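You operate a simulated robot arm through the tools that you are given. There is no shell and no other tool.

You are at the controls of a simulated robot arm. One attempt, no reset.

## Task
Open the left drawer of the grey bench, take the blue bin from the table top and put it in the inside of the left drawer of the grey bench, then shut the drawer. Put the 8 mm spanner from the table top on the top of the trestle table. Close the top bench drawer. Open the bottom bench drawer, take the collet on the green mat and put it away in the inside of the bottom bench drawer, then shut the drawer. Take the red tape on the top of the long bench and put it away on the bottom right shelf of the rack. Lift the folding leaf open. Do these in any order.

The check looks at the end state, three seconds after you hand in, the way a careful person would. Anything else that was tipped, shoved, dropped, spilled or broken makes it a failure.

## Robot
A 6-joint arm with a two-finger parallel gripper on a trunk, on a base that moves. Base frame: it is fixed to the floor where the robot stands at the start and does not move with it; the origin is under the middle of the robot, x ahead of it, y to its left, z up. Readings come in m, rad, newtons and seconds.
It reaches about 1.313 m from its shoulder. Its first joint turns from -2.897 to 2.897 rad. Places, roughly: blue bin (11x10x5 cm) [-0.2, 1.1, 0.8]; bottom bench drawer [-0.6, -1.2, 0.3]; bottom right shelf of the rack [-3, 5.7, 0.2]; collet [-1, -1.25, 1]; folding leaf [-4.8, 4.2, 0.7]; inside of the bottom bench drawer [-0.6, -1.3, 0.3]; inside of the left drawer of the grey bench [1.1, 0.1, 0.7]; left drawer of the grey bench [1, 0.1, 0.7]; red tape (7x8x2 cm) [-1.1, -1.3, 0.9]; spanner [-0.25, 1, 0.75]; top bench drawer [-0.6, -1.1, 0.7]; top of the trestle table [-3.6, 0.8, 0.8]. Payload 3.43 kg.
The TCP is the grasp point between the finger pads, 0.034 m short of the fingertips. In the tool frame z runs along the fingers and y along their closing line. Largest opening 0.128 m; finger width 0.024, thickness 0.012; the body of the gripper, 0.048 by 0.13 m, starts 0.096 m behind the TCP.
Orientation is that of the tool frame in the base frame, as [roll, pitch, yaw] about the fixed x, y, z axes, in that order (R = Rz(yaw) Ry(pitch) Rx(roll)). With the fingers straight down and closing along the base's y, the tool's x points along the base's -x, its y along +y and its z along -z.

## Interface
- The arm moves only by the tool step_arm. Its argument "commands" is a list of rows, each a list of 3 entries, a list of its own where there are three numbers: the turn, a rotation vector about the tool's x, y, z in units of 6 degrees (1.0 is 6 degrees), then the shift along the tool's x, y, z in units of 40 mm (1.0 is 40 mm), then the gripper command, from -1 (shut) to 1 (fully open), values between in proportion. In form: [[[wx, wy, wz], [tx, ty, tz], hand], ...]. A call has 1 to 20 rows; each row shifts and turns the commanded pose from where the row before left it, along the tool's axes as they then stand. A call with a number of a shift or a turn outside -1 to 1 is refused whole. A row lasts 0.2 s, in which the tool goes at most 0.05 m and 0.15 rad; a call with a longer step from one row to the next is refused whole, and so is a gripper value outside its range. Where a pose cannot be reached the arm comes as near as it can. A force on the tool above 40 N (or 10 N above the force at the start of the call, whichever is more), or a blocked arm, ends the call early, and 0.2 s more pass. The fingers move at their own pace (about 0.153 m/s each) and stop on an object; they squeeze with about 33 N. The grip force told is the motor's: it shows also when the fingers shut on nothing. Time passes only in rows, and 0.2 s behind the last, so rows that do not move let the fingers close. The reply holds the time, the measured pose of the TCP, the force on the tool along the base axes, the opening and the grip force, in the units named above and with some noise, with the torque about the TCP (base axes, N m) and any sound that the robot's microphone picked up.
- Cameras (640 x 400 px; columns grow to the right, rows downward): "scene" is now at [0.1387, 0.2083, 1.1716]; the picture's right is [-0.27, -0.96, -0.00], its down [-0.85, 0.24, -0.48] and it looks along [0.46, -0.13, -0.88] (base axes); focal length 214 px, centre (320, 200). "wrist" rides on the gripper at [0.076, -0.011, -0.16] in the tool frame; the picture's right is [0.15, 0.99, 0.00], its down [-0.88, 0.13, -0.46] and it looks along [-0.45, 0.07, 0.89] (tool axes); focal length 234 px, centre (320, 200). There is no depth. A picture from a camera that has moved, and an enlarged one, comes with that camera's place and axes in the base frame and with its lens. The place of the scene camera against the robot may be out by one fixed shift of up to 0.012 m in any direction.
- snapshot(camera): a new picture of that camera. No time passes.
- drive_base(legs): drives the robot by 1 to 6 legs, each [ahead, left, turn to the left] in m, m and rad, along the robot's own axes; the way and the turn of a leg run together, so that a leg with both is an arc; at most 1.5 m and 3.142 rad a leg. The arm and the cameras ride along, it lands a little off, and it stops where it bumps. It gives what a move gives.
- head_to(pan, tilt): turns the head with the scene camera to pan (to the left, within 2.496 rad either way) and tilt (down, from -0.506 to 1.204), counted from straight ahead of the robot. It gives what a move gives.
- close_up(camera, box): a new picture of the part [left, top, right, bottom] of that camera's present view, enlarged. No time passes.
- close_job(): hands the job in; it is judged then, once.

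Nothing tells you exact positions but the pictures and the camera data. Unless the task says otherwise, let go and move clear before handing in.

The tools are called after "Request:" as a command line: name --argument value ..., lists and objects as JSON in quotes. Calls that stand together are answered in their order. step_arm: Moves the arm, as the interface text tells. Its arguments: {"type":"object","properties":{"commands":{"type":"array","items":{"type":"array"}}},"required":["commands"]} The other tools are called the same way: drive_base (legs) drives the base; head_to (pan, tilt) turns the head that bears the scene camera; snapshot (camera) takes a picture; close_up (camera, box) takes an enlarged picture of a part of a camera's view; close_job () hands the job in.

At the start:

```text
clock: 0.0
eef_pos: [-0.4988, -0.2927, 0.9575]
ee_rot: [3.14, 0.002, 3.141]
contact_force: [0.6, 0.2, -0.3]
ft_torque: [-0.03, 0.06, -0.02]
opening: 0.1279
gripper_force: 0.0
robot x, y, heading: [-0.001, 0.0023, 0.002]
head pan, tilt (commanded): [-0.276, 1.073]
```

scene: 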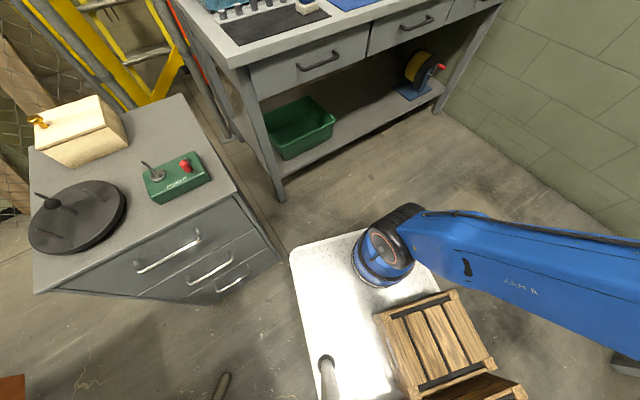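
wrist: 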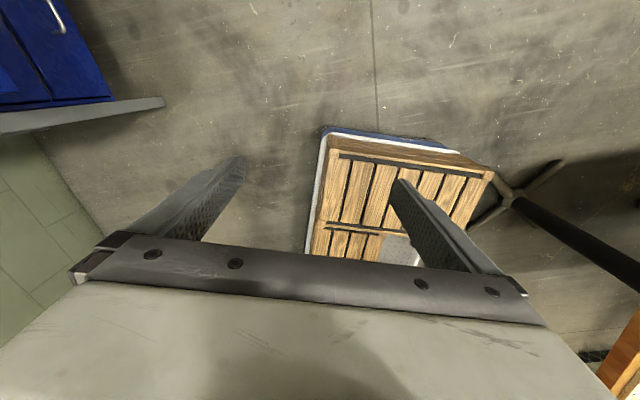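

I see a grey bench ahead and part of a side cabinet, with the arm pointing to the right and back over a crate. I'll look around with the head before moving anything.

Request:
head_to --pan 0.0 --tilt 0.6

Request:
snapshot --camera "scene"

Request:
head_to --pan 1.2 --tilt 0.6

Request:
snapshot --camera "scene"

Request:
head_to --pan 2.4 --tilt 0.5

Request:
snapshot --camera "scene"

Request:
head_to --pan -1.2 --tilt 0.6

Request:
snapshot --camera "scene"

Request:
head_to --pan -2.4 --tilt 0.5

Request:
snapshot --camera "scene"

```text
clock: 0.9
eef_pos: [-0.4994, -0.2911, 0.9568]
ee_rot: [3.139, -0.001, -3.141]
contact_force: [0.3, -0.6, 0.5]
ft_torque: [0.01, -0.05, 0.01]
opening: 0.128
gripper_force: 0.1
robot x, y, heading: [-0.0003, -0.0009, 0.002]
head pan, tilt (commanded): [0.0, 0.6]
```

```text
taken
camera scene: at [0.1646, 0.226, 1.2084], right [0.0, -1.0, 0.0], down [-0.57, 0.0, -0.82], along [0.82, 0.0, -0.57], focal length 214 px, centre (320, 200)
```

scene: 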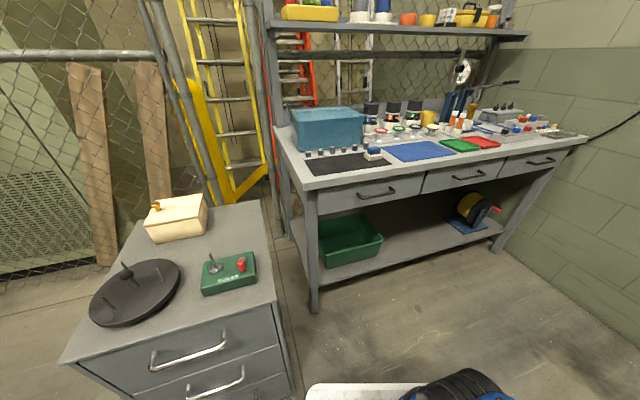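

```text
clock: 2.3
eef_pos: [-0.4992, -0.2912, 0.9572]
ee_rot: [3.14, -0.002, 3.141]
contact_force: [-0.4, -0.5, 0.6]
ft_torque: [-0.02, -0.02, -0.01]
opening: 0.1281
gripper_force: 0.2
robot x, y, heading: [0.0039, 0.0042, -0.004]
head pan, tilt (commanded): [1.201, 0.6]
```

```text
taken
camera scene: at [0.1082, 0.3084, 1.2085], right [0.93, -0.36, 0.0], down [-0.2, -0.53, -0.83], along [0.3, 0.77, -0.56], focal length 214 px, centre (320, 200)
```

scene: 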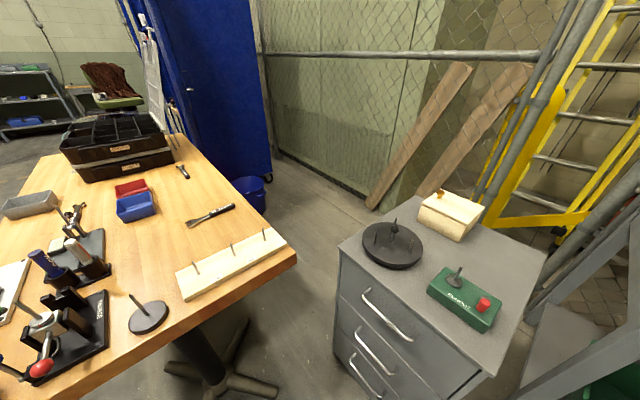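

```text
clock: 3.7
eef_pos: [-0.4996, -0.2925, 0.9564]
ee_rot: [3.139, -0.001, 3.141]
contact_force: [-0.5, 0.2, 0.8]
ft_torque: [0.03, -0.02, 0.01]
opening: 0.1282
gripper_force: 0.0
robot x, y, heading: [0.0003, -0.0003, 0.001]
head pan, tilt (commanded): [2.4, 0.499]
```

```text
taken
camera scene: at [0.0092, 0.2875, 1.2176], right [0.68, 0.74, 0.0], down [0.35, -0.32, -0.88], along [-0.65, 0.59, -0.48], focal length 214 px, centre (320, 200)
```

scene: 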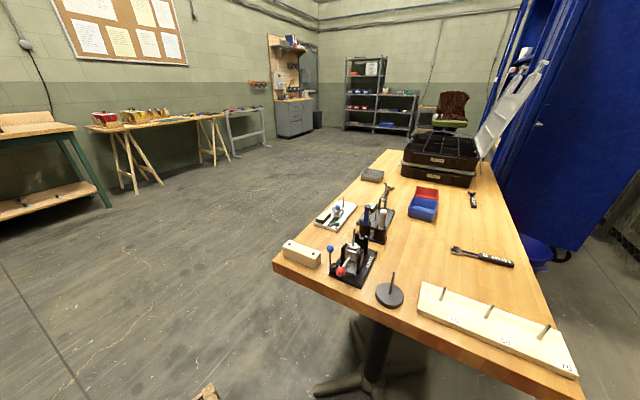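

```text
clock: 6.7
eef_pos: [-0.4988, -0.2918, 0.9567]
ee_rot: [3.139, 0.001, 3.141]
contact_force: [0.4, -0.1, 0.6]
ft_torque: [-0.01, 0.02, -0.01]
opening: 0.128
gripper_force: 0.1
robot x, y, heading: [-0.0033, 0.0006, 0.004]
head pan, tilt (commanded): [-1.201, 0.6]
```

```text
taken
camera scene: at [0.1082, 0.1436, 1.2085], right [-0.93, -0.36, 0.0], down [-0.2, 0.53, -0.83], along [0.3, -0.77, -0.56], focal length 214 px, centre (320, 200)
```

scene: 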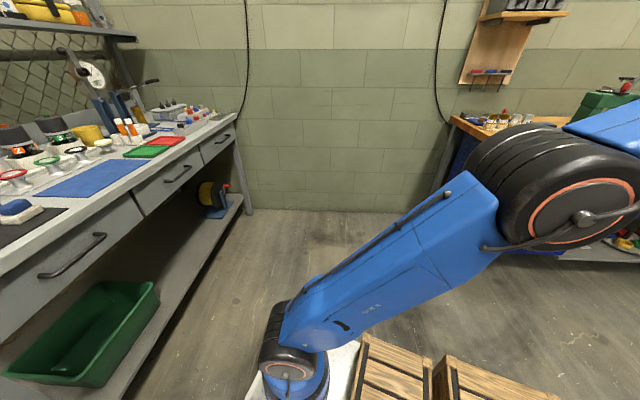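

```text
clock: 8.1
eef_pos: [-0.4974, -0.2921, 0.9559]
ee_rot: [3.14, -0.002, -3.14]
contact_force: [-0.9, 0.0, 0.2]
ft_torque: [0.02, 0.01, 0.0]
opening: 0.1281
gripper_force: 0.0
robot x, y, heading: [-0.0004, -0.0018, 0.001]
head pan, tilt (commanded): [-2.4, 0.499]
```

```text
taken
camera scene: at [0.0092, 0.1645, 1.2176], right [-0.68, 0.74, 0.0], down [0.35, 0.32, -0.88], along [-0.65, -0.59, -0.48], focal length 214 px, centre (320, 200)
```

scene: 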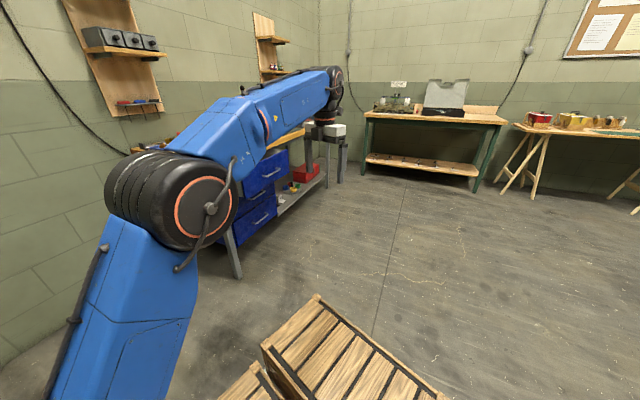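

The wooden table is to the left with the blue bin on it. The grey bench is in front, the bench with blue drawers is to the right, and the trestle table, rack and leaf are far behind. I'll look closer at each area.

Request:
close_up --camera "scene" --box '[220, 60, 420, 200]'

Request:
close_up --camera "scene" --box '[360, 60, 640, 220]'

Request:
head_to --pan 2.0 --tilt 0.6

Request:
snapshot --camera "scene"

Request:
close_up --camera "scene" --box '[240, 120, 480, 270]'

Request:
head_to --pan 0.0 --tilt 0.7

Request:
close_up --camera "scene" --box '[240, 60, 600, 285]'

Request:
head_to --pan 2.45 --tilt 0.2

Request:
close_up --camera "scene" --box '[240, 60, 560, 260]'

Request:
close_up --camera "scene" --box '[0, 100, 320, 300]'

```text
2.86 times, centred on (320, 130) of scene
camera zoom: at [0.0092, 0.1645, 1.2176], right [-0.68, 0.74, 0.0], down [0.35, 0.32, -0.88], along [-0.65, -0.59, -0.48], focal length 613 px, centre (320, 400)
```

zoom: 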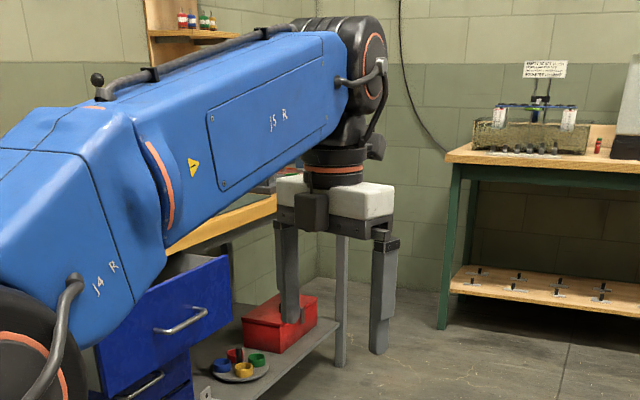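

```text
2.29 times, centred on (500, 140) of scene
camera zoom: at [0.0092, 0.1645, 1.2176], right [-0.68, 0.74, 0.0], down [0.35, 0.32, -0.88], along [-0.65, -0.59, -0.48], focal length 490 px, centre (-91, 337)
```

zoom: 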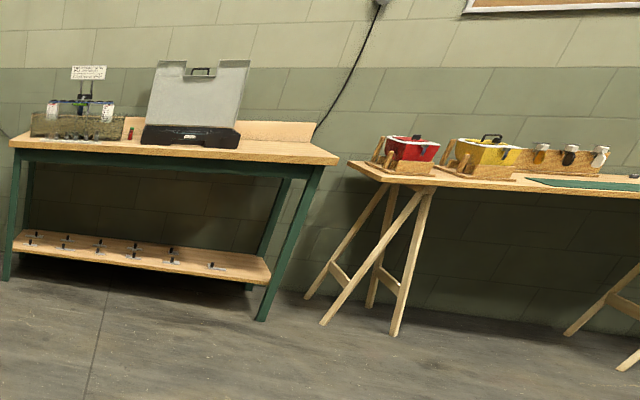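

```text
clock: 11.6
eef_pos: [-0.4988, -0.2926, 0.9558]
ee_rot: [3.14, 0.002, 3.14]
contact_force: [-0.2, -0.2, 0.3]
ft_torque: [0.03, -0.01, 0.01]
opening: 0.1282
gripper_force: 0.0
robot x, y, heading: [-0.0013, 0.0034, -0.002]
head pan, tilt (commanded): [2.0, 0.6]
```

```text
taken
camera scene: at [0.0394, 0.3064, 1.2085], right [0.91, 0.42, 0.0], down [0.23, -0.51, -0.83], along [-0.34, 0.75, -0.56], focal length 214 px, centre (320, 200)
```

scene: 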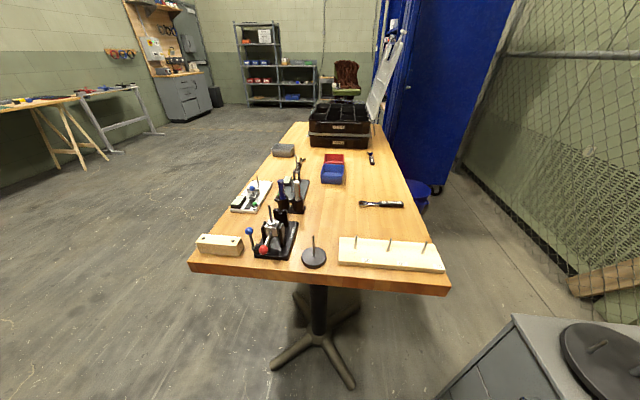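

```text
2.67 times, centred on (360, 195) of scene
camera zoom: at [0.0394, 0.3064, 1.2085], right [0.91, 0.42, 0.0], down [0.23, -0.51, -0.83], along [-0.34, 0.75, -0.56], focal length 572 px, centre (213, 213)
```

zoom: 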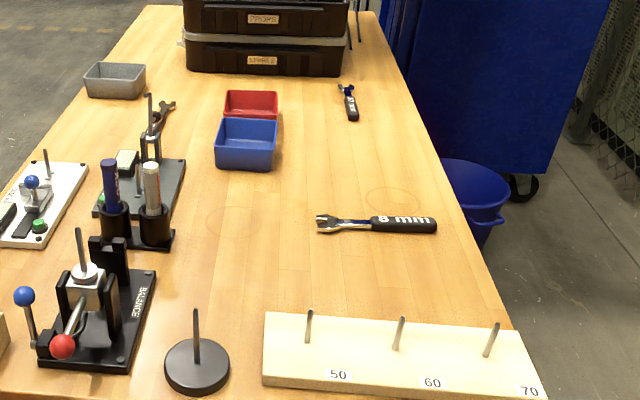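

```text
clock: 13.6
eef_pos: [-0.4991, -0.2921, 0.9567]
ee_rot: [3.139, 0.0, -3.141]
contact_force: [0.8, -0.3, 0.1]
ft_torque: [-0.01, 0.01, 0.02]
opening: 0.128
gripper_force: 0.1
robot x, y, heading: [0.0019, -0.0044, 0.001]
head pan, tilt (commanded): [0.0, 0.7]
```

```text
1.78 times, centred on (420, 172) of scene
camera zoom: at [0.1612, 0.226, 1.1998], right [0.0, -1.0, 0.0], down [-0.64, 0.0, -0.76], along [0.76, 0.0, -0.64], focal length 381 px, centre (142, 249)
```

zoom: 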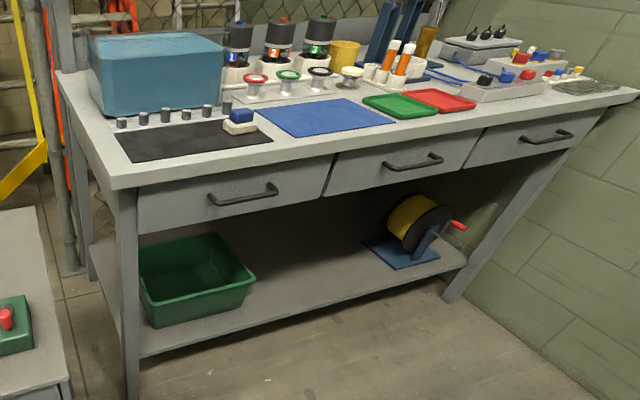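

```text
clock: 15.8
eef_pos: [-0.4988, -0.2906, 0.9567]
ee_rot: [3.139, 0.001, -3.141]
contact_force: [-0.6, -0.5, 0.3]
ft_torque: [-0.02, 0.0, 0.01]
opening: 0.1281
gripper_force: 0.1
robot x, y, heading: [-0.0022, -0.0024, 0.001]
head pan, tilt (commanded): [2.45, 0.201]
```

```text
2.00 times, centred on (400, 160) of scene
camera zoom: at [0.0044, 0.2854, 1.2452], right [0.64, 0.77, 0.0], down [0.15, -0.13, -0.98], along [-0.75, 0.62, -0.2], focal length 429 px, centre (160, 280)
```

zoom: 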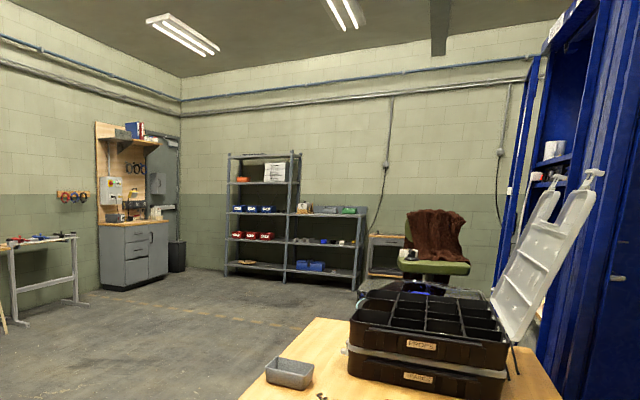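

```text
2.00 times, centred on (160, 200) of scene
camera zoom: at [0.0044, 0.2854, 1.2452], right [0.64, 0.77, 0.0], down [0.15, -0.13, -0.98], along [-0.75, 0.62, -0.2], focal length 429 px, centre (640, 200)
```

zoom: 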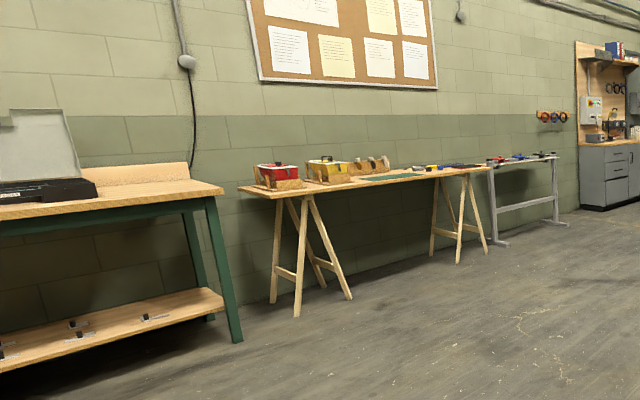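

I need to read the spanner labels and work out which is the 8 mm. I'll zoom in from a couple of head angles.

Request:
head_to --pan 1.9 --tilt 0.7

Request:
close_up --camera "scene" --box '[330, 150, 410, 200]'

Request:
close_up --camera "scene" --box '[320, 100, 400, 150]'

Request:
close_up --camera "scene" --box '[240, 100, 320, 150]'

Request:
close_up --camera "scene" --box '[200, 90, 440, 240]'

```text
clock: 16.8
eef_pos: [-0.4985, -0.2932, 0.9574]
ee_rot: [3.14, 0.001, -3.141]
contact_force: [-0.8, 0.1, 1.0]
ft_torque: [0.0, -0.01, 0.0]
opening: 0.128
gripper_force: 0.0
robot x, y, heading: [-0.0008, 0.0016, 0.0]
head pan, tilt (commanded): [1.901, 0.7]
```

```text
8.00 times, centred on (370, 175) of scene
camera zoom: at [0.0486, 0.3064, 1.1999], right [0.95, 0.32, 0.0], down [0.21, -0.61, -0.77], along [-0.25, 0.72, -0.64], focal length 1716 px, centre (-80, 400)
```

zoom: 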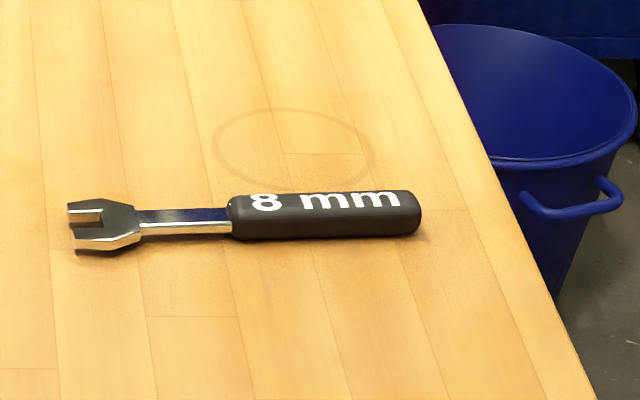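

```text
8.00 times, centred on (360, 125) of scene
camera zoom: at [0.0486, 0.3064, 1.1999], right [0.95, 0.32, 0.0], down [0.21, -0.61, -0.77], along [-0.25, 0.72, -0.64], focal length 1716 px, centre (0, 800)
```

zoom: 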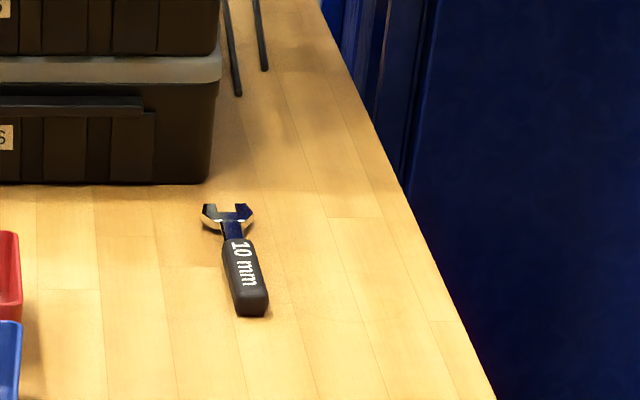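

```text
8.00 times, centred on (280, 125) of scene
camera zoom: at [0.0486, 0.3064, 1.1999], right [0.95, 0.32, 0.0], down [0.21, -0.61, -0.77], along [-0.25, 0.72, -0.64], focal length 1716 px, centre (640, 800)
```

zoom: 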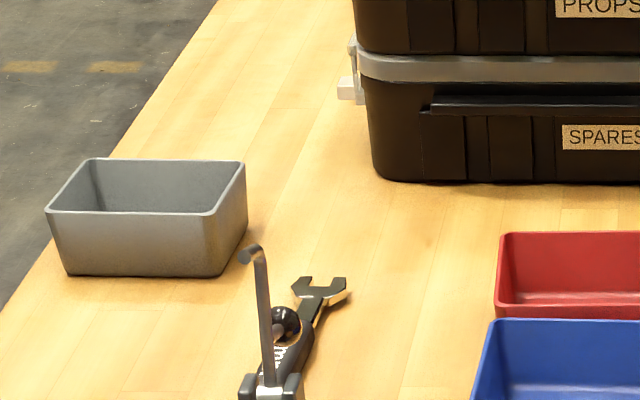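

```text
2.67 times, centred on (320, 165) of scene
camera zoom: at [0.0486, 0.3064, 1.1999], right [0.95, 0.32, 0.0], down [0.21, -0.61, -0.77], along [-0.25, 0.72, -0.64], focal length 572 px, centre (320, 293)
```

zoom: 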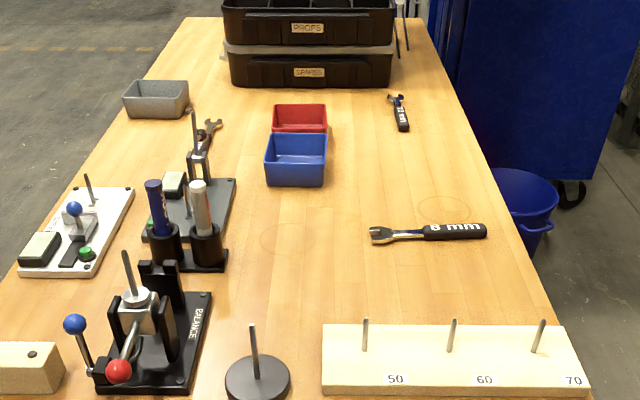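

The 8 mm spanner lies near (-0.02, 0.97) on the table. Before swinging the arm, I'll check the robot's own layout and the long bench on the right.

Request:
head_to --pan -1.2 --tilt 1.1

Request:
snapshot --camera "scene"

Request:
head_to --pan -1.8 --tilt 0.4

Request:
snapshot --camera "scene"

Request:
head_to --pan -2.45 --tilt 1.15

Request:
snapshot --camera "scene"

Request:
head_to --pan -0.6 --tilt 0.9

Request:
snapshot --camera "scene"

```text
clock: 19.4
eef_pos: [-0.498, -0.2914, 0.9568]
ee_rot: [3.14, 0.0, -3.14]
contact_force: [1.3, 0.0, -1.6]
ft_torque: [0.0, 0.0, 0.02]
opening: 0.1279
gripper_force: 0.1
robot x, y, heading: [-0.0022, 0.0008, 0.002]
head pan, tilt (commanded): [-1.201, 1.1]
```

```text
taken
camera scene: at [0.0991, 0.1671, 1.1699], right [-0.93, -0.36, 0.0], down [-0.32, 0.83, -0.45], along [0.16, -0.42, -0.89], focal length 214 px, centre (320, 200)
```

scene: 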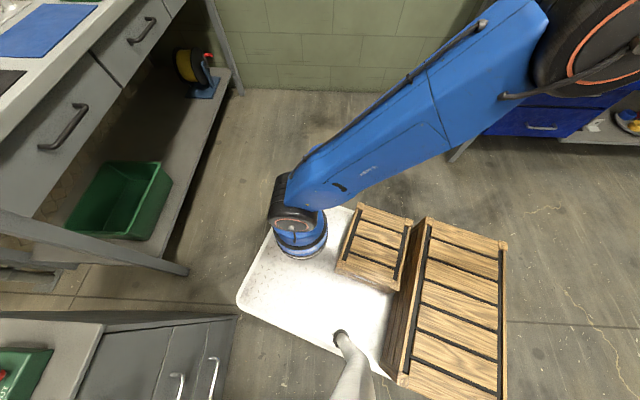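

```text
clock: 20.5
eef_pos: [-0.4986, -0.2923, 0.9564]
ee_rot: [3.139, 0.002, -3.141]
contact_force: [0.3, 0.1, 0.1]
ft_torque: [-0.01, 0.01, 0.01]
opening: 0.128
gripper_force: 0.0
robot x, y, heading: [-0.0017, -0.001, -0.002]
head pan, tilt (commanded): [-1.799, 0.4]
```

```text
taken
camera scene: at [0.0553, 0.1358, 1.2266], right [-0.97, 0.23, 0.0], down [0.09, 0.38, -0.92], along [-0.21, -0.9, -0.39], focal length 214 px, centre (320, 200)
```

scene: 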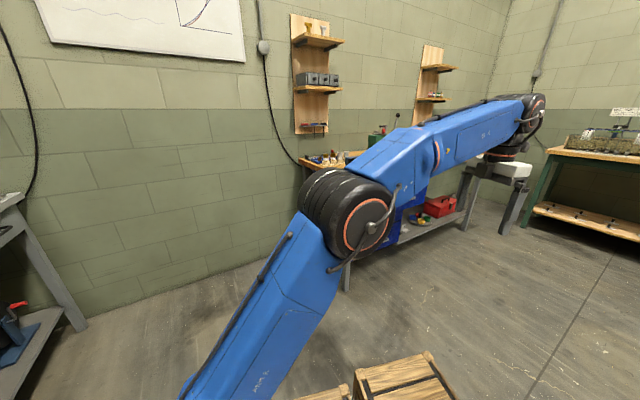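

```text
clock: 21.6
eef_pos: [-0.499, -0.2919, 0.9557]
ee_rot: [3.138, 0.0, -3.141]
contact_force: [0.4, -0.5, -0.2]
ft_torque: [-0.01, 0.01, 0.0]
opening: 0.1281
gripper_force: 0.1
robot x, y, heading: [0.0004, -0.0008, -0.004]
head pan, tilt (commanded): [-2.45, 1.15]
```

```text
taken
camera scene: at [0.0303, 0.188, 1.1668], right [-0.64, 0.77, 0.0], down [0.7, 0.58, -0.41], along [-0.32, -0.26, -0.91], focal length 214 px, centre (320, 200)
```

scene: 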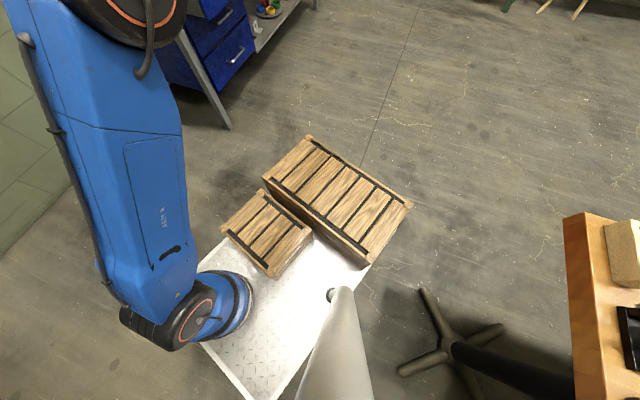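

```text
clock: 23.4
eef_pos: [-0.4991, -0.2917, 0.9567]
ee_rot: [3.142, 0.0, -3.141]
contact_force: [0.3, -0.2, 0.0]
ft_torque: [-0.04, 0.05, 0.01]
opening: 0.1282
gripper_force: 0.0
robot x, y, heading: [0.0025, -0.0007, 0.001]
head pan, tilt (commanded): [-0.6, 0.901]
```

```text
taken
camera scene: at [0.1385, 0.1833, 1.1837], right [-0.57, -0.82, 0.0], down [-0.65, 0.44, -0.62], along [0.51, -0.35, -0.78], focal length 214 px, centre (320, 200)
```

scene: 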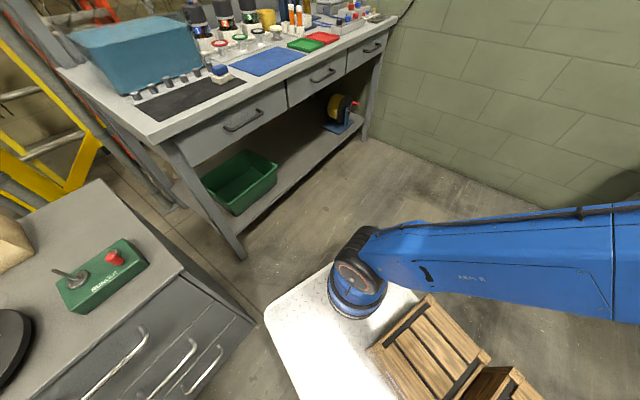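

The arm stands at the front right of the base and the head mast is on its left, so I'll keep the arm out of the mast's sector. I'll back up a little and turn towards the grey bench, then swing the arm to the front by way of the right side.

Request:
drive_base --legs '[[-0.25, -0.15, 0.2]]'

```text
clock: 25.4
eef_pos: [-0.6621, -0.5613, 0.9566]
ee_rot: [3.141, -0.001, -2.938]
contact_force: [0.3, -0.9, -0.2]
ft_torque: [-0.01, -0.04, -0.02]
opening: 0.1278
gripper_force: 0.0
robot x, y, heading: [-0.233, -0.178, 0.2]
head pan, tilt (commanded): [-0.6, 0.901]
```

Now I'll swing the arm counter-clockwise about its first joint in steps.

Request:
step_arm --commands '[[[0, 0, -0.547], [-0.442, -1.0, 0], 1], [[0, 0, -0.547], [-0.442, -1.0, 0], 1], [[0, 0, -0.547], [-0.442, -1.0, 0], 1], [[0, 0, -0.547], [-0.442, -1.0, 0], 1], [[0, 0, -0.547], [-0.442, -1.0, 0], 1], [[0, 0, -0.547], [-0.442, -1.0, 0], 1], [[0, 0, -0.547], [-0.442, -1.0, 0], 1], [[0, 0, -0.547], [-0.442, -1.0, 0], 1], [[0, 0, -0.547], [-0.442, -1.0, 0], 1], [[0, 0, -0.547], [-0.442, -1.0, 0], 1], [[0, 0, -0.547], [-0.442, -1.0, 0], 1], [[0, 0, -0.547], [-0.442, -1.0, 0], 1]]'

```text
clock: 28.1
eef_pos: [-0.249, -0.8689, 0.9546]
ee_rot: [3.141, 0.001, -2.25]
contact_force: [-0.3, -0.4, -0.2]
ft_torque: [0.0, -0.02, 0.0]
opening: 0.1282
gripper_force: 0.1
robot x, y, heading: [-0.2341, -0.1765, 0.2]
head pan, tilt (commanded): [-0.6, 0.901]
```

The swing is going well. I'll use this pause to look at the long bench, which the arm now covers less.

Request:
head_to --pan -2.35 --tilt 0.35

Request:
snapshot --camera "scene"

Request:
snapshot --camera "wrist"

Request:
step_arm --commands '[[[0, 0, -0.547], [-0.442, -1.0, 0], 1], [[0, 0, -0.547], [-0.442, -1.0, 0], 1], [[0, 0, -0.547], [-0.442, -1.0, 0], 1], [[0, 0, -0.547], [-0.442, -1.0, 0], 1], [[0, 0, -0.547], [-0.442, -1.0, 0], 1], [[0, 0, -0.547], [-0.442, -1.0, 0], 1], [[0, 0, -0.547], [-0.442, -1.0, 0], 1], [[0, 0, -0.547], [-0.442, -1.0, 0], 1], [[0, 0, -0.547], [-0.442, -1.0, 0], 1], [[0, 0, -0.547], [-0.442, -1.0, 0], 1], [[0, 0, -0.547], [-0.442, -1.0, 0], 1], [[0, 0, -0.547], [-0.442, -1.0, 0], 1], [[0, 0, -0.547], [-0.442, -1.0, 0], 1], [[0, 0, -0.547], [-0.442, -1.0, 0], 1]]'

Request:
snapshot --camera "scene"

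```text
clock: 29.8
eef_pos: [-0.2492, -0.8684, 0.9546]
ee_rot: [3.139, 0.0, -2.25]
contact_force: [-0.1, 0.4, 0.7]
ft_torque: [-0.02, -0.01, 0.01]
opening: 0.1279
gripper_force: 0.1
robot x, y, heading: [-0.2299, -0.1742, 0.206]
head pan, tilt (commanded): [-2.349, 0.351]
```

```text
taken
camera scene: at [-0.2535, -0.0157, 1.2312], right [-0.84, 0.54, 0.0], down [0.19, 0.29, -0.94], along [-0.51, -0.79, -0.34], focal length 214 px, centre (320, 200)
```

scene: 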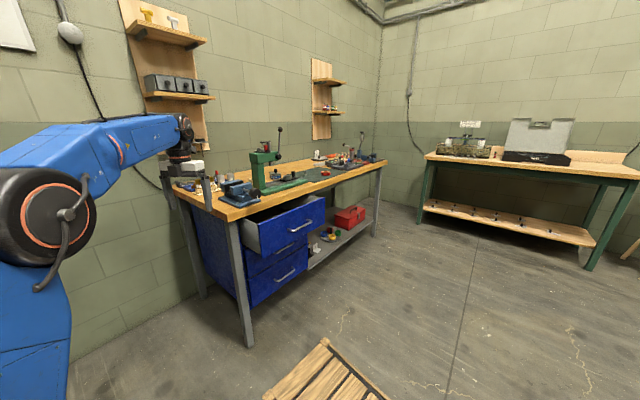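

```text
taken
camera wrist: at [-0.2885, -0.9348, 1.115], right [-0.86, 0.51, 0.0], down [0.45, 0.77, 0.46], along [0.23, 0.39, -0.89], focal length 234 px, centre (320, 200)
```

wrist: 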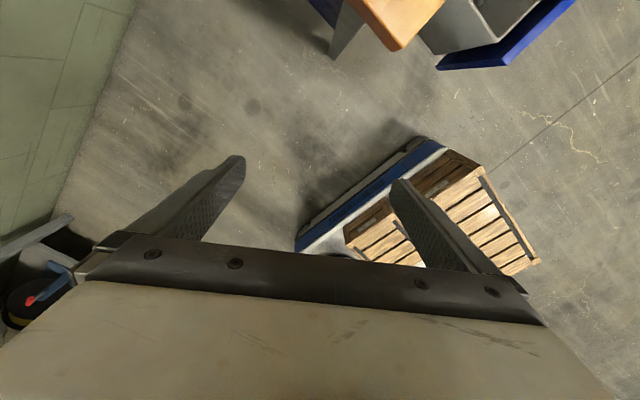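

```text
clock: 32.8
eef_pos: [0.3429, -0.8051, 0.9555]
ee_rot: [-3.141, 0.003, -1.451]
contact_force: [-0.1, 0.8, -0.3]
ft_torque: [0.04, -0.06, 0.01]
opening: 0.1279
gripper_force: 0.1
robot x, y, heading: [-0.2326, -0.1743, 0.204]
head pan, tilt (commanded): [-2.349, 0.351]
```

```text
taken
camera scene: at [-0.2535, -0.0157, 1.2313], right [-0.84, 0.54, 0.0], down [0.19, 0.29, -0.94], along [-0.51, -0.79, -0.34], focal length 214 px, centre (320, 200)
```

scene: 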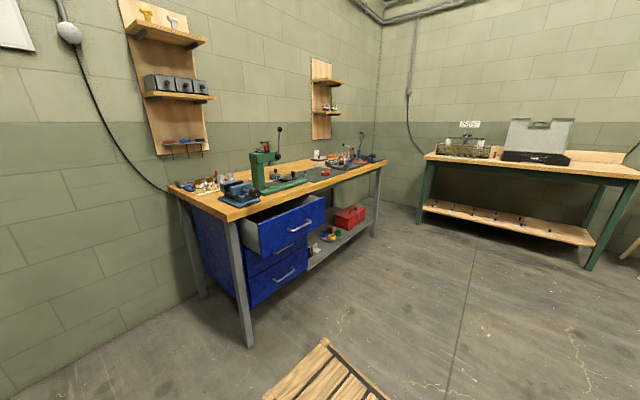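

Here is a clear view of the long bench, with three blue drawers and the top one standing open. I'll zoom in on it and finish swinging the arm to the front.

Request:
close_up --camera "scene" --box '[160, 110, 400, 260]'

Request:
close_up --camera "scene" --box '[260, 130, 400, 217]'

Request:
close_up --camera "scene" --box '[210, 180, 390, 320]'

Request:
step_arm --commands '[[[0, 0, -0.547], [-0.442, -1.0, 0], 1], [[0, 0, -0.547], [-0.442, -1.0, 0], 1], [[0, 0, -0.547], [-0.442, -1.0, 0], 1], [[0, 0, -0.547], [-0.442, -1.0, 0], 1], [[0, 0, -0.547], [-0.442, -1.0, 0], 1], [[0, 0, -0.547], [-0.442, -1.0, 0], 1], [[0, 0, -0.547], [-0.442, -1.0, 0], 1], [[0, 0, -0.547], [-0.442, -1.0, 0], 1], [[0, 0, -0.547], [-0.442, -1.0, 0], 1], [[0, 0, -0.547], [-0.442, -1.0, 0], 1], [[0, 0, -0.547], [-0.442, -1.0, 0], 1], [[0, 0, -0.547], [-0.442, -1.0, 0], 1], [[0, 0, -0.547], [-0.442, -1.0, 0], 1], [[0, 0, -0.547], [-0.442, -1.0, 0], 1], [[0, 0, -0.547], [-0.442, -1.0, 0], 1], [[0, 0, -0.547], [-0.442, -1.0, 0], 1]]'

Request:
head_to --pan 0.0 --tilt 0.6

Request:
snapshot --camera "scene"

Request:
snapshot --camera "wrist"

```text
2.67 times, centred on (280, 185) of scene
camera zoom: at [-0.2535, -0.0157, 1.2313], right [-0.84, 0.54, 0.0], down [0.19, 0.29, -0.94], along [-0.51, -0.79, -0.34], focal length 572 px, centre (427, 240)
```

zoom: 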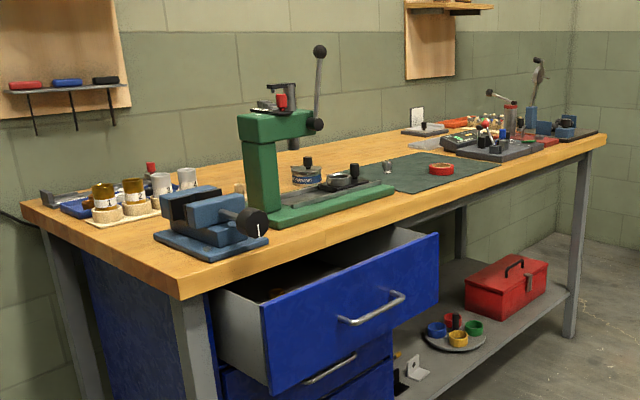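

```text
4.57 times, centred on (330, 174) of scene
camera zoom: at [-0.2535, -0.0157, 1.2313], right [-0.84, 0.54, 0.0], down [0.19, 0.29, -0.94], along [-0.51, -0.79, -0.34], focal length 980 px, centre (274, 321)
```

zoom: 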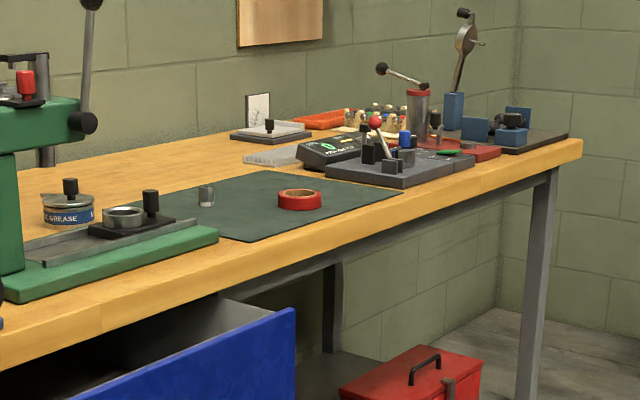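

```text
2.86 times, centred on (300, 250) of scene
camera zoom: at [-0.2535, -0.0157, 1.2313], right [-0.84, 0.54, 0.0], down [0.19, 0.29, -0.94], along [-0.51, -0.79, -0.34], focal length 613 px, centre (377, 57)
```

zoom: 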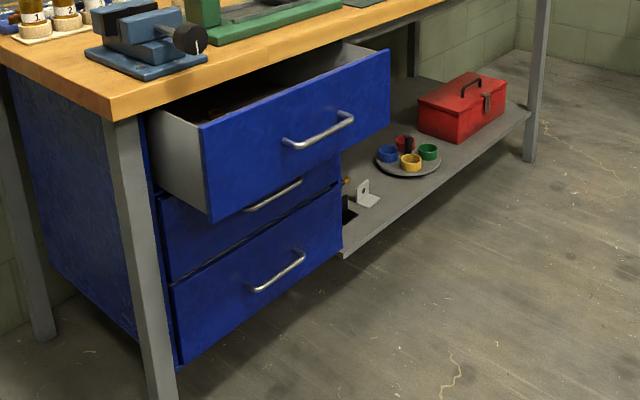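

```text
clock: 36.2
eef_pos: [0.7302, -0.2506, 0.9557]
ee_rot: [-3.14, 0.001, -0.536]
contact_force: [-0.1, 0.4, -0.8]
ft_torque: [0.08, 0.01, -0.02]
opening: 0.1278
gripper_force: 0.1
robot x, y, heading: [-0.2345, -0.1747, 0.204]
head pan, tilt (commanded): [-2.349, 0.351]
```

```text
clock: 38.4
eef_pos: [0.7303, -0.2484, 0.9563]
ee_rot: [-3.139, 0.002, -0.535]
contact_force: [-0.6, -0.2, -0.7]
ft_torque: [-0.03, -0.02, 0.0]
opening: 0.1282
gripper_force: 0.1
robot x, y, heading: [-0.2341, -0.1771, 0.206]
head pan, tilt (commanded): [0.0, 0.6]
```

```text
taken
camera scene: at [-0.1162, 0.0803, 1.2085], right [0.2, -0.98, 0.0], down [-0.55, -0.11, -0.83], along [0.81, 0.17, -0.56], focal length 214 px, centre (320, 200)
```

scene: 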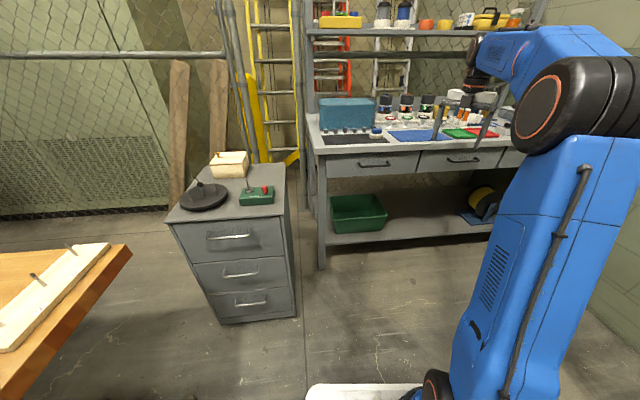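

```text
taken
camera wrist: at [0.8013, -0.2785, 1.1161], right [-0.38, -0.93, 0.0], down [-0.82, 0.34, 0.46], along [-0.42, 0.17, -0.89], focal length 234 px, centre (320, 200)
```

wrist: 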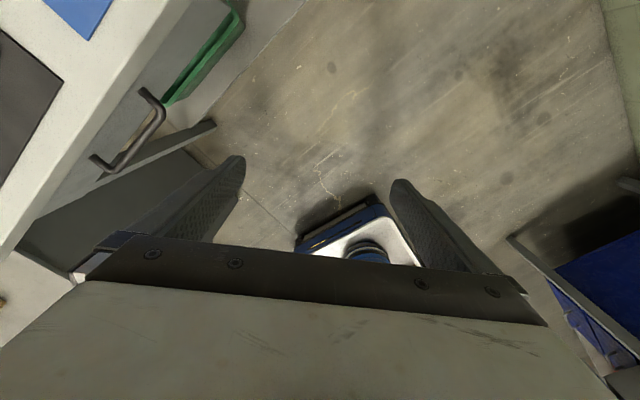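

The left drawer handle is visible in both cameras. I'll zoom in on it for triangulation.

Request:
close_up --camera "scene" --box '[300, 110, 460, 210]'

Request:
close_up --camera "wrist" --box '[0, 20, 256, 180]'

```text
4.00 times, centred on (380, 160) of scene
camera zoom: at [-0.1162, 0.0803, 1.2085], right [0.2, -0.98, 0.0], down [-0.55, -0.11, -0.83], along [0.81, 0.17, -0.56], focal length 858 px, centre (80, 360)
```

zoom: 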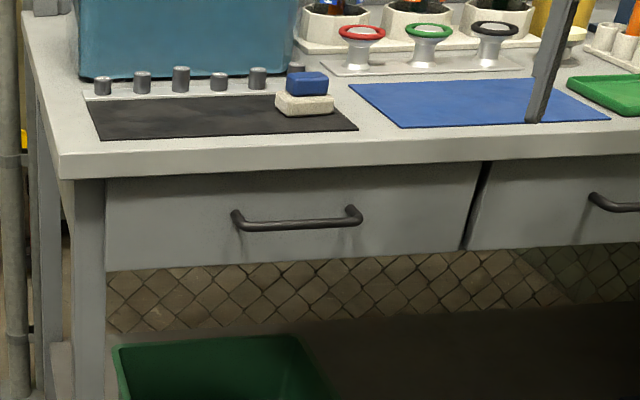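

```text
2.50 times, centred on (128, 100) of wrist
camera zoom: at [0.8013, -0.2785, 1.1161], right [-0.38, -0.93, 0.0], down [-0.82, 0.34, 0.46], along [-0.42, 0.17, -0.89], focal length 585 px, centre (800, 450)
```

zoom: 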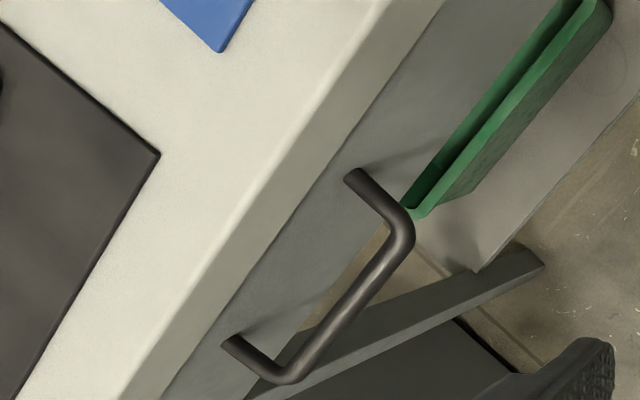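

The handle bar is near (0.83, 0.02, 0.75) and the bench front is turned about 17.5 degrees. I'll back off another 0.1 m for pulling room, then bring the gripper to a horizontal pose facing the drawer.

Request:
drive_base --legs '[[-0.1, 0.0, 0.0]]'

Request:
step_arm --commands '[[[0, 0, 1], [0, 0, 0], 1], [[0, 0, 1], [0, 0, 0], 1], [[0, 0, 1], [0, 0, 0], 1], [[0, 0, 1], [0, 0, 0], 1], [[0, 0, 1], [0, 0, 0], 1], [[0, 0, 1], [0, 0, 0], 1], [[0, 0, 0.97], [0, 0, 0], 1]]'

```text
clock: 39.5
eef_pos: [0.6331, -0.2666, 0.9566]
ee_rot: [-3.138, 0.0, -0.534]
contact_force: [-0.2, -0.1, 0.8]
ft_torque: [-0.01, 0.03, -0.01]
opening: 0.128
gripper_force: 0.1
robot x, y, heading: [-0.3289, -0.1963, 0.203]
head pan, tilt (commanded): [0.0, 0.6]
```

```text
clock: 41.1
eef_pos: [0.6348, -0.2676, 0.956]
ee_rot: [3.141, 0.003, -1.264]
contact_force: [0.1, 0.0, 0.3]
ft_torque: [0.0, -0.02, 0.01]
opening: 0.1278
gripper_force: 0.1
robot x, y, heading: [-0.3296, -0.1921, 0.202]
head pan, tilt (commanded): [0.0, 0.6]
```

Request:
step_arm --commands '[[[1, 0, 0], [0, 0, 0], -0.1], [[1, 0, 0], [0, 0, 0], -0.1], [[1, 0, 0], [0, 0, 0], -0.1], [[1, 0, 0], [0, 0, 0], -0.1], [[1, 0, 0], [0, 0, 0], -0.1], [[1, 0, 0], [0, 0, 0], -0.1], [[1, 0, 0], [0, 0, 0], -0.1], [[1, 0, 0], [0, 0, 0], -0.1], [[1, 0, 0], [0, 0, 0], -0.1], [[1, 0, 0], [0, 0, 0], -0.1], [[1, 0, 0], [0, 0, 0], -0.1], [[1, 0, 0], [0, 0, 0], -0.1], [[1, 0, 0], [0, 0, 0], -0.1], [[1, 0, 0], [0, 0, 0], -0.1], [[1, 0, 0], [0, 0, 0], -0.1]]'

Request:
snapshot --camera "wrist"

Request:
snapshot --camera "scene"

```text
clock: 44.3
eef_pos: [0.6339, -0.2633, 0.9662]
ee_rot: [-1.999, 0.005, -1.268]
contact_force: [-0.5, -0.4, -0.5]
ft_torque: [-0.02, 0.01, -0.01]
opening: 0.0573
gripper_force: 0.1
out of reach, approached as far as the arm can: row 11, 12, 13, 14, 15
robot x, y, heading: [-0.3275, -0.1946, 0.203]
head pan, tilt (commanded): [0.0, 0.6]
```

```text
taken
camera wrist: at [0.5233, -0.379, 1.0432], right [-0.35, -0.26, -0.9], down [-0.71, 0.7, 0.08], along [0.61, 0.67, -0.43], focal length 234 px, centre (320, 200)
```

wrist: 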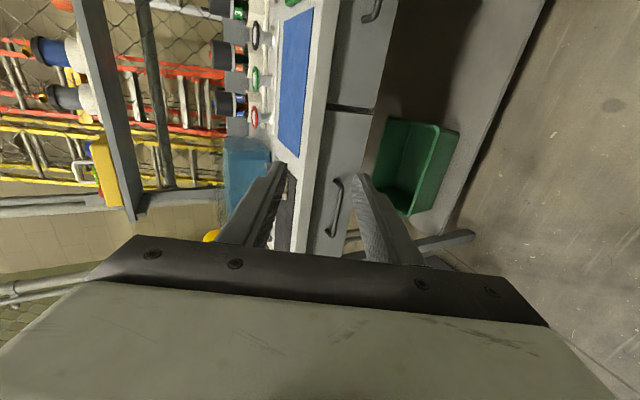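

```text
taken
camera scene: at [-0.2135, 0.0605, 1.2085], right [0.2, -0.98, 0.0], down [-0.55, -0.11, -0.83], along [0.81, 0.17, -0.56], focal length 214 px, centre (320, 200)
```

scene: 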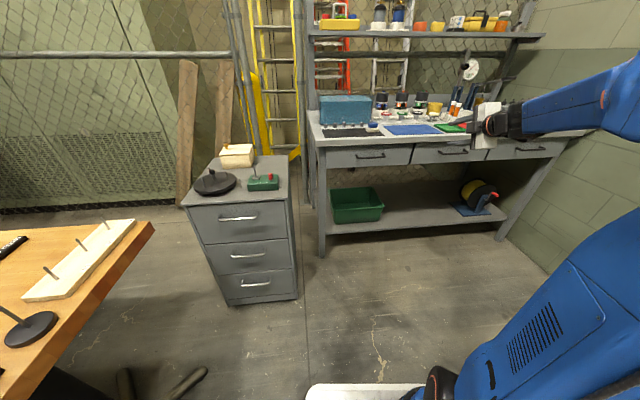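

The arm could not reach a full horizontal pose this close in. I'll move outward and down toward the handle, where the pose should be easier, and see how the tilt responds.

Request:
step_arm --commands '[[[0, 0, 0], [-0.7, 0.7, 0.5], -0.1], [[0, 0, 0], [-0.7, 0.7, 0.5], -0.1], [[0, 0, 0], [-0.7, 0.7, 0.5], -0.1]]'

```text
clock: 45.1
eef_pos: [0.6279, -0.1625, 0.9197]
ee_rot: [-2.025, 0.007, -1.273]
contact_force: [0.3, 0.4, 0.2]
ft_torque: [-0.01, 0.01, 0.01]
opening: 0.0576
gripper_force: 0.0
out of reach, approached as far as the arm can: row 1, 2, 3
robot x, y, heading: [-0.3275, -0.1939, 0.206]
head pan, tilt (commanded): [0.0, 0.6]
```

Request:
step_arm --commands '[[[0, 0, 0], [-0.64, 0.66, 0.44], -0.1], [[0, 0, 0], [-0.64, 0.66, 0.44], -0.1], [[0, 0, 0], [-0.64, 0.66, 0.44], -0.1], [[0, 0, 0], [-0.64, 0.66, 0.44], -0.1], [[0, 0, 0], [-0.64, 0.66, 0.44], -0.1]]'

Request:
snapshot --camera "scene"

```text
clock: 46.3
eef_pos: [0.613, -0.0105, 0.8886]
ee_rot: [-2.03, 0.004, -1.27]
contact_force: [-0.2, 0.4, -0.1]
ft_torque: [0.02, 0.02, -0.01]
opening: 0.0573
gripper_force: 0.0
out of reach, approached as far as the arm can: row 1, 2, 3, 4, 5
robot x, y, heading: [-0.3274, -0.1971, 0.207]
head pan, tilt (commanded): [0.0, 0.6]
```

```text
taken
camera scene: at [-0.2135, 0.0604, 1.2085], right [0.2, -0.98, 0.0], down [-0.55, -0.11, -0.83], along [0.81, 0.17, -0.56], focal length 214 px, centre (320, 200)
```

scene: 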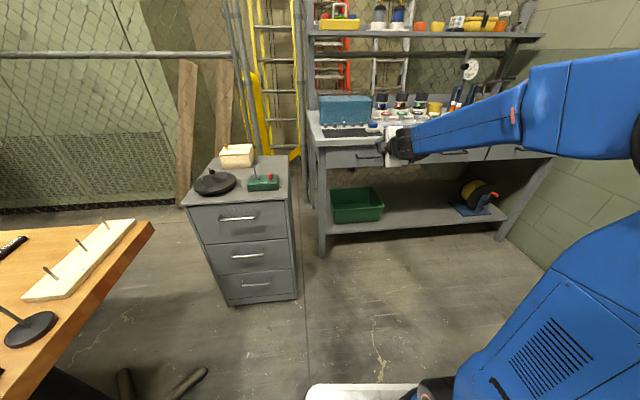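

The wrist seems to hit a singular or limited posture near horizontal. I'll use a fingers-forward-and-down grip at about 50° tilt instead, so I'm rotating the commanded pose back.

Request:
step_arm --commands '[[[-1, 0, 0], [0, 0, 0], -0.1], [[-1, 0, 0], [0, 0, 0], -0.1], [[-1, 0, 0], [0, 0, 0], -0.1], [[-1, 0, 0], [0, 0, 0], -0.1], [[-1, 0, 0], [0, 0, 0], -0.1], [[-1, 0, 0], [0, 0, 0], -0.1], [[-0.67, 0, 0], [0, 0, 0], -0.1]]'

Request:
snapshot --camera "wrist"

Request:
snapshot --camera "scene"

```text
clock: 47.9
eef_pos: [0.6113, 0.0015, 0.8904]
ee_rot: [-2.614, 0.026, -1.223]
contact_force: [0.0, -0.3, 0.6]
ft_torque: [0.03, -0.02, -0.01]
opening: 0.0577
gripper_force: 0.0
out of reach, approached as far as the arm can: row 1, 2
robot x, y, heading: [-0.3323, -0.1936, 0.206]
head pan, tilt (commanded): [0.0, 0.6]
```

```text
taken
camera wrist: at [0.5719, -0.0984, 1.0332], right [-0.76, -0.42, -0.5], down [-0.62, 0.7, 0.35], along [0.21, 0.58, -0.79], focal length 234 px, centre (320, 200)
```

wrist: 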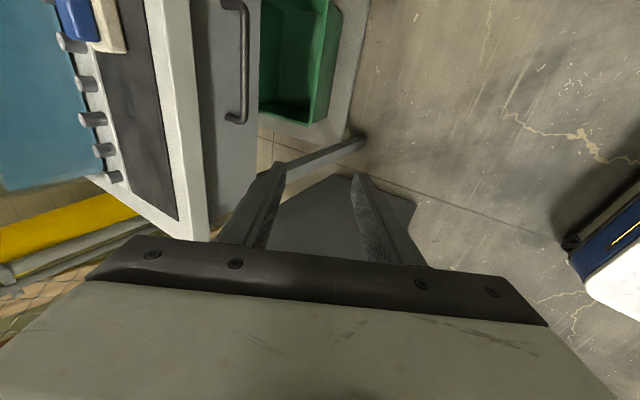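

```text
taken
camera scene: at [-0.2136, 0.0605, 1.2085], right [0.2, -0.98, 0.0], down [-0.55, -0.11, -0.83], along [0.81, 0.17, -0.56], focal length 214 px, centre (320, 200)
```

scene: 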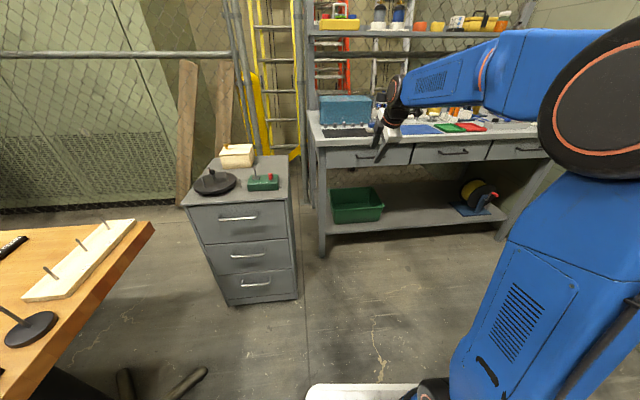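

The commanded pose follows the measured one when something is out of reach, so I'll work from measurements. Two wrist views agree on the handle at about (0.825, 0.0, 0.78). I'll set the tilt to about 50° and move to a pre-grasp point.

Request:
step_arm --commands '[[[0.83, 0.12, 0.02], [0, 0, 0], -0.1], [[0.83, 0.12, 0.02], [0, 0, 0], -0.1], [[0.83, 0.12, 0.02], [0, 0, 0], -0.1], [[0.83, 0.12, 0.02], [0, 0, 0], -0.1], [[0, 0, 0], [0.41, -0.28, 0.8], -0.1], [[0, 0, 0], [0.41, -0.28, 0.8], -0.1], [[0, 0, 0], [0.41, -0.28, 0.8], -0.1], [[0, 0, 0], [0.41, -0.28, 0.8], -0.1]]'

Request:
snapshot --camera "wrist"

Request:
snapshot --camera "scene"

```text
clock: 49.7
eef_pos: [0.7515, -0.0214, 0.8459]
ee_rot: [-2.265, -0.005, -1.264]
contact_force: [-0.8, -0.2, -0.4]
ft_torque: [0.0, 0.02, 0.05]
opening: 0.0575
gripper_force: 0.0
robot x, y, heading: [-0.3308, -0.1914, 0.208]
head pan, tilt (commanded): [0.0, 0.6]
```

```text
taken
camera wrist: at [0.6634, -0.129, 0.957], right [-0.56, -0.34, -0.76], down [-0.68, 0.71, 0.19], along [0.48, 0.62, -0.62], focal length 234 px, centre (320, 200)
```

wrist: 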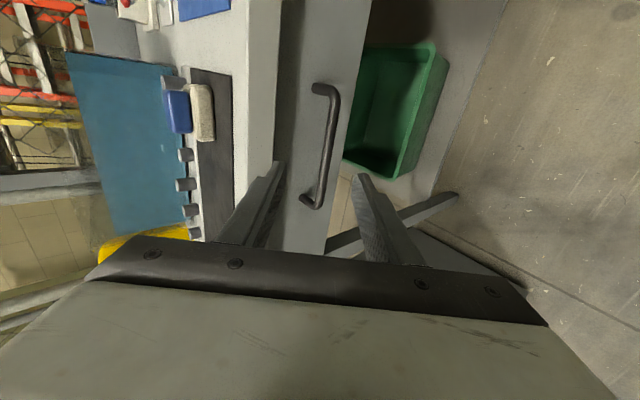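

```text
taken
camera scene: at [-0.2139, 0.0605, 1.2085], right [0.2, -0.98, 0.0], down [-0.55, -0.11, -0.83], along [0.81, 0.17, -0.56], focal length 214 px, centre (320, 200)
```

scene: 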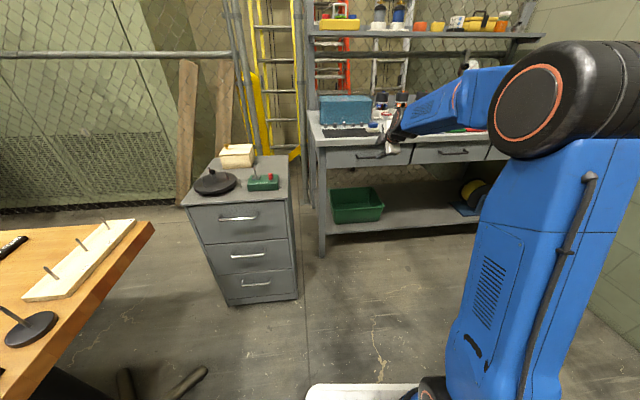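

The handle sits between the fingers in the view. I'll narrow the opening, advance about 8 cm along the tool axis, and look again before closing.

Request:
step_arm --commands '[[[0, 0, 0], [0, 0.08, 0.5], -0.44], [[0, 0, 0], [0, 0.07, 0.5], -0.44], [[0, 0, 0], [0, 0, 0.4], -0.44], [[0, 0, 0], [0, 0, 0.3], -0.44], [[0, 0, 0], [0, 0, 0.25], -0.44]]'

Request:
close_up --camera "wrist" --box '[200, 50, 440, 200]'

```text
clock: 50.9
eef_pos: [0.8069, -0.0054, 0.7893]
ee_rot: [-2.266, -0.006, -1.262]
contact_force: [-0.7, -0.8, 0.9]
ft_torque: [-0.03, 0.02, -0.01]
opening: 0.0357
gripper_force: 0.1
robot x, y, heading: [-0.3325, -0.1941, 0.202]
head pan, tilt (commanded): [0.0, 0.6]
```

```text
2.67 times, centred on (320, 125) of wrist
camera zoom: at [0.7194, -0.1119, 0.9005], right [-0.56, -0.34, -0.76], down [-0.68, 0.71, 0.19], along [0.47, 0.62, -0.62], focal length 624 px, centre (320, 400)
```

zoom: 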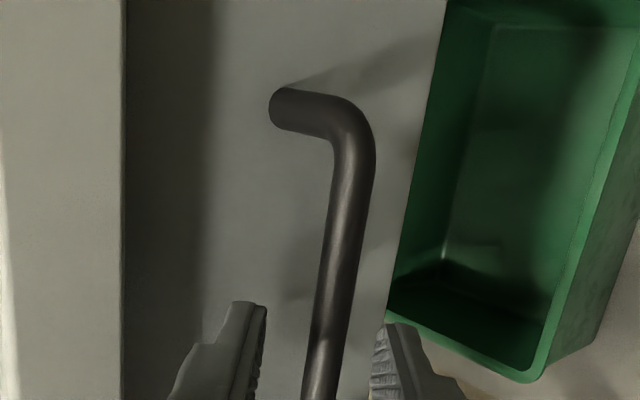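

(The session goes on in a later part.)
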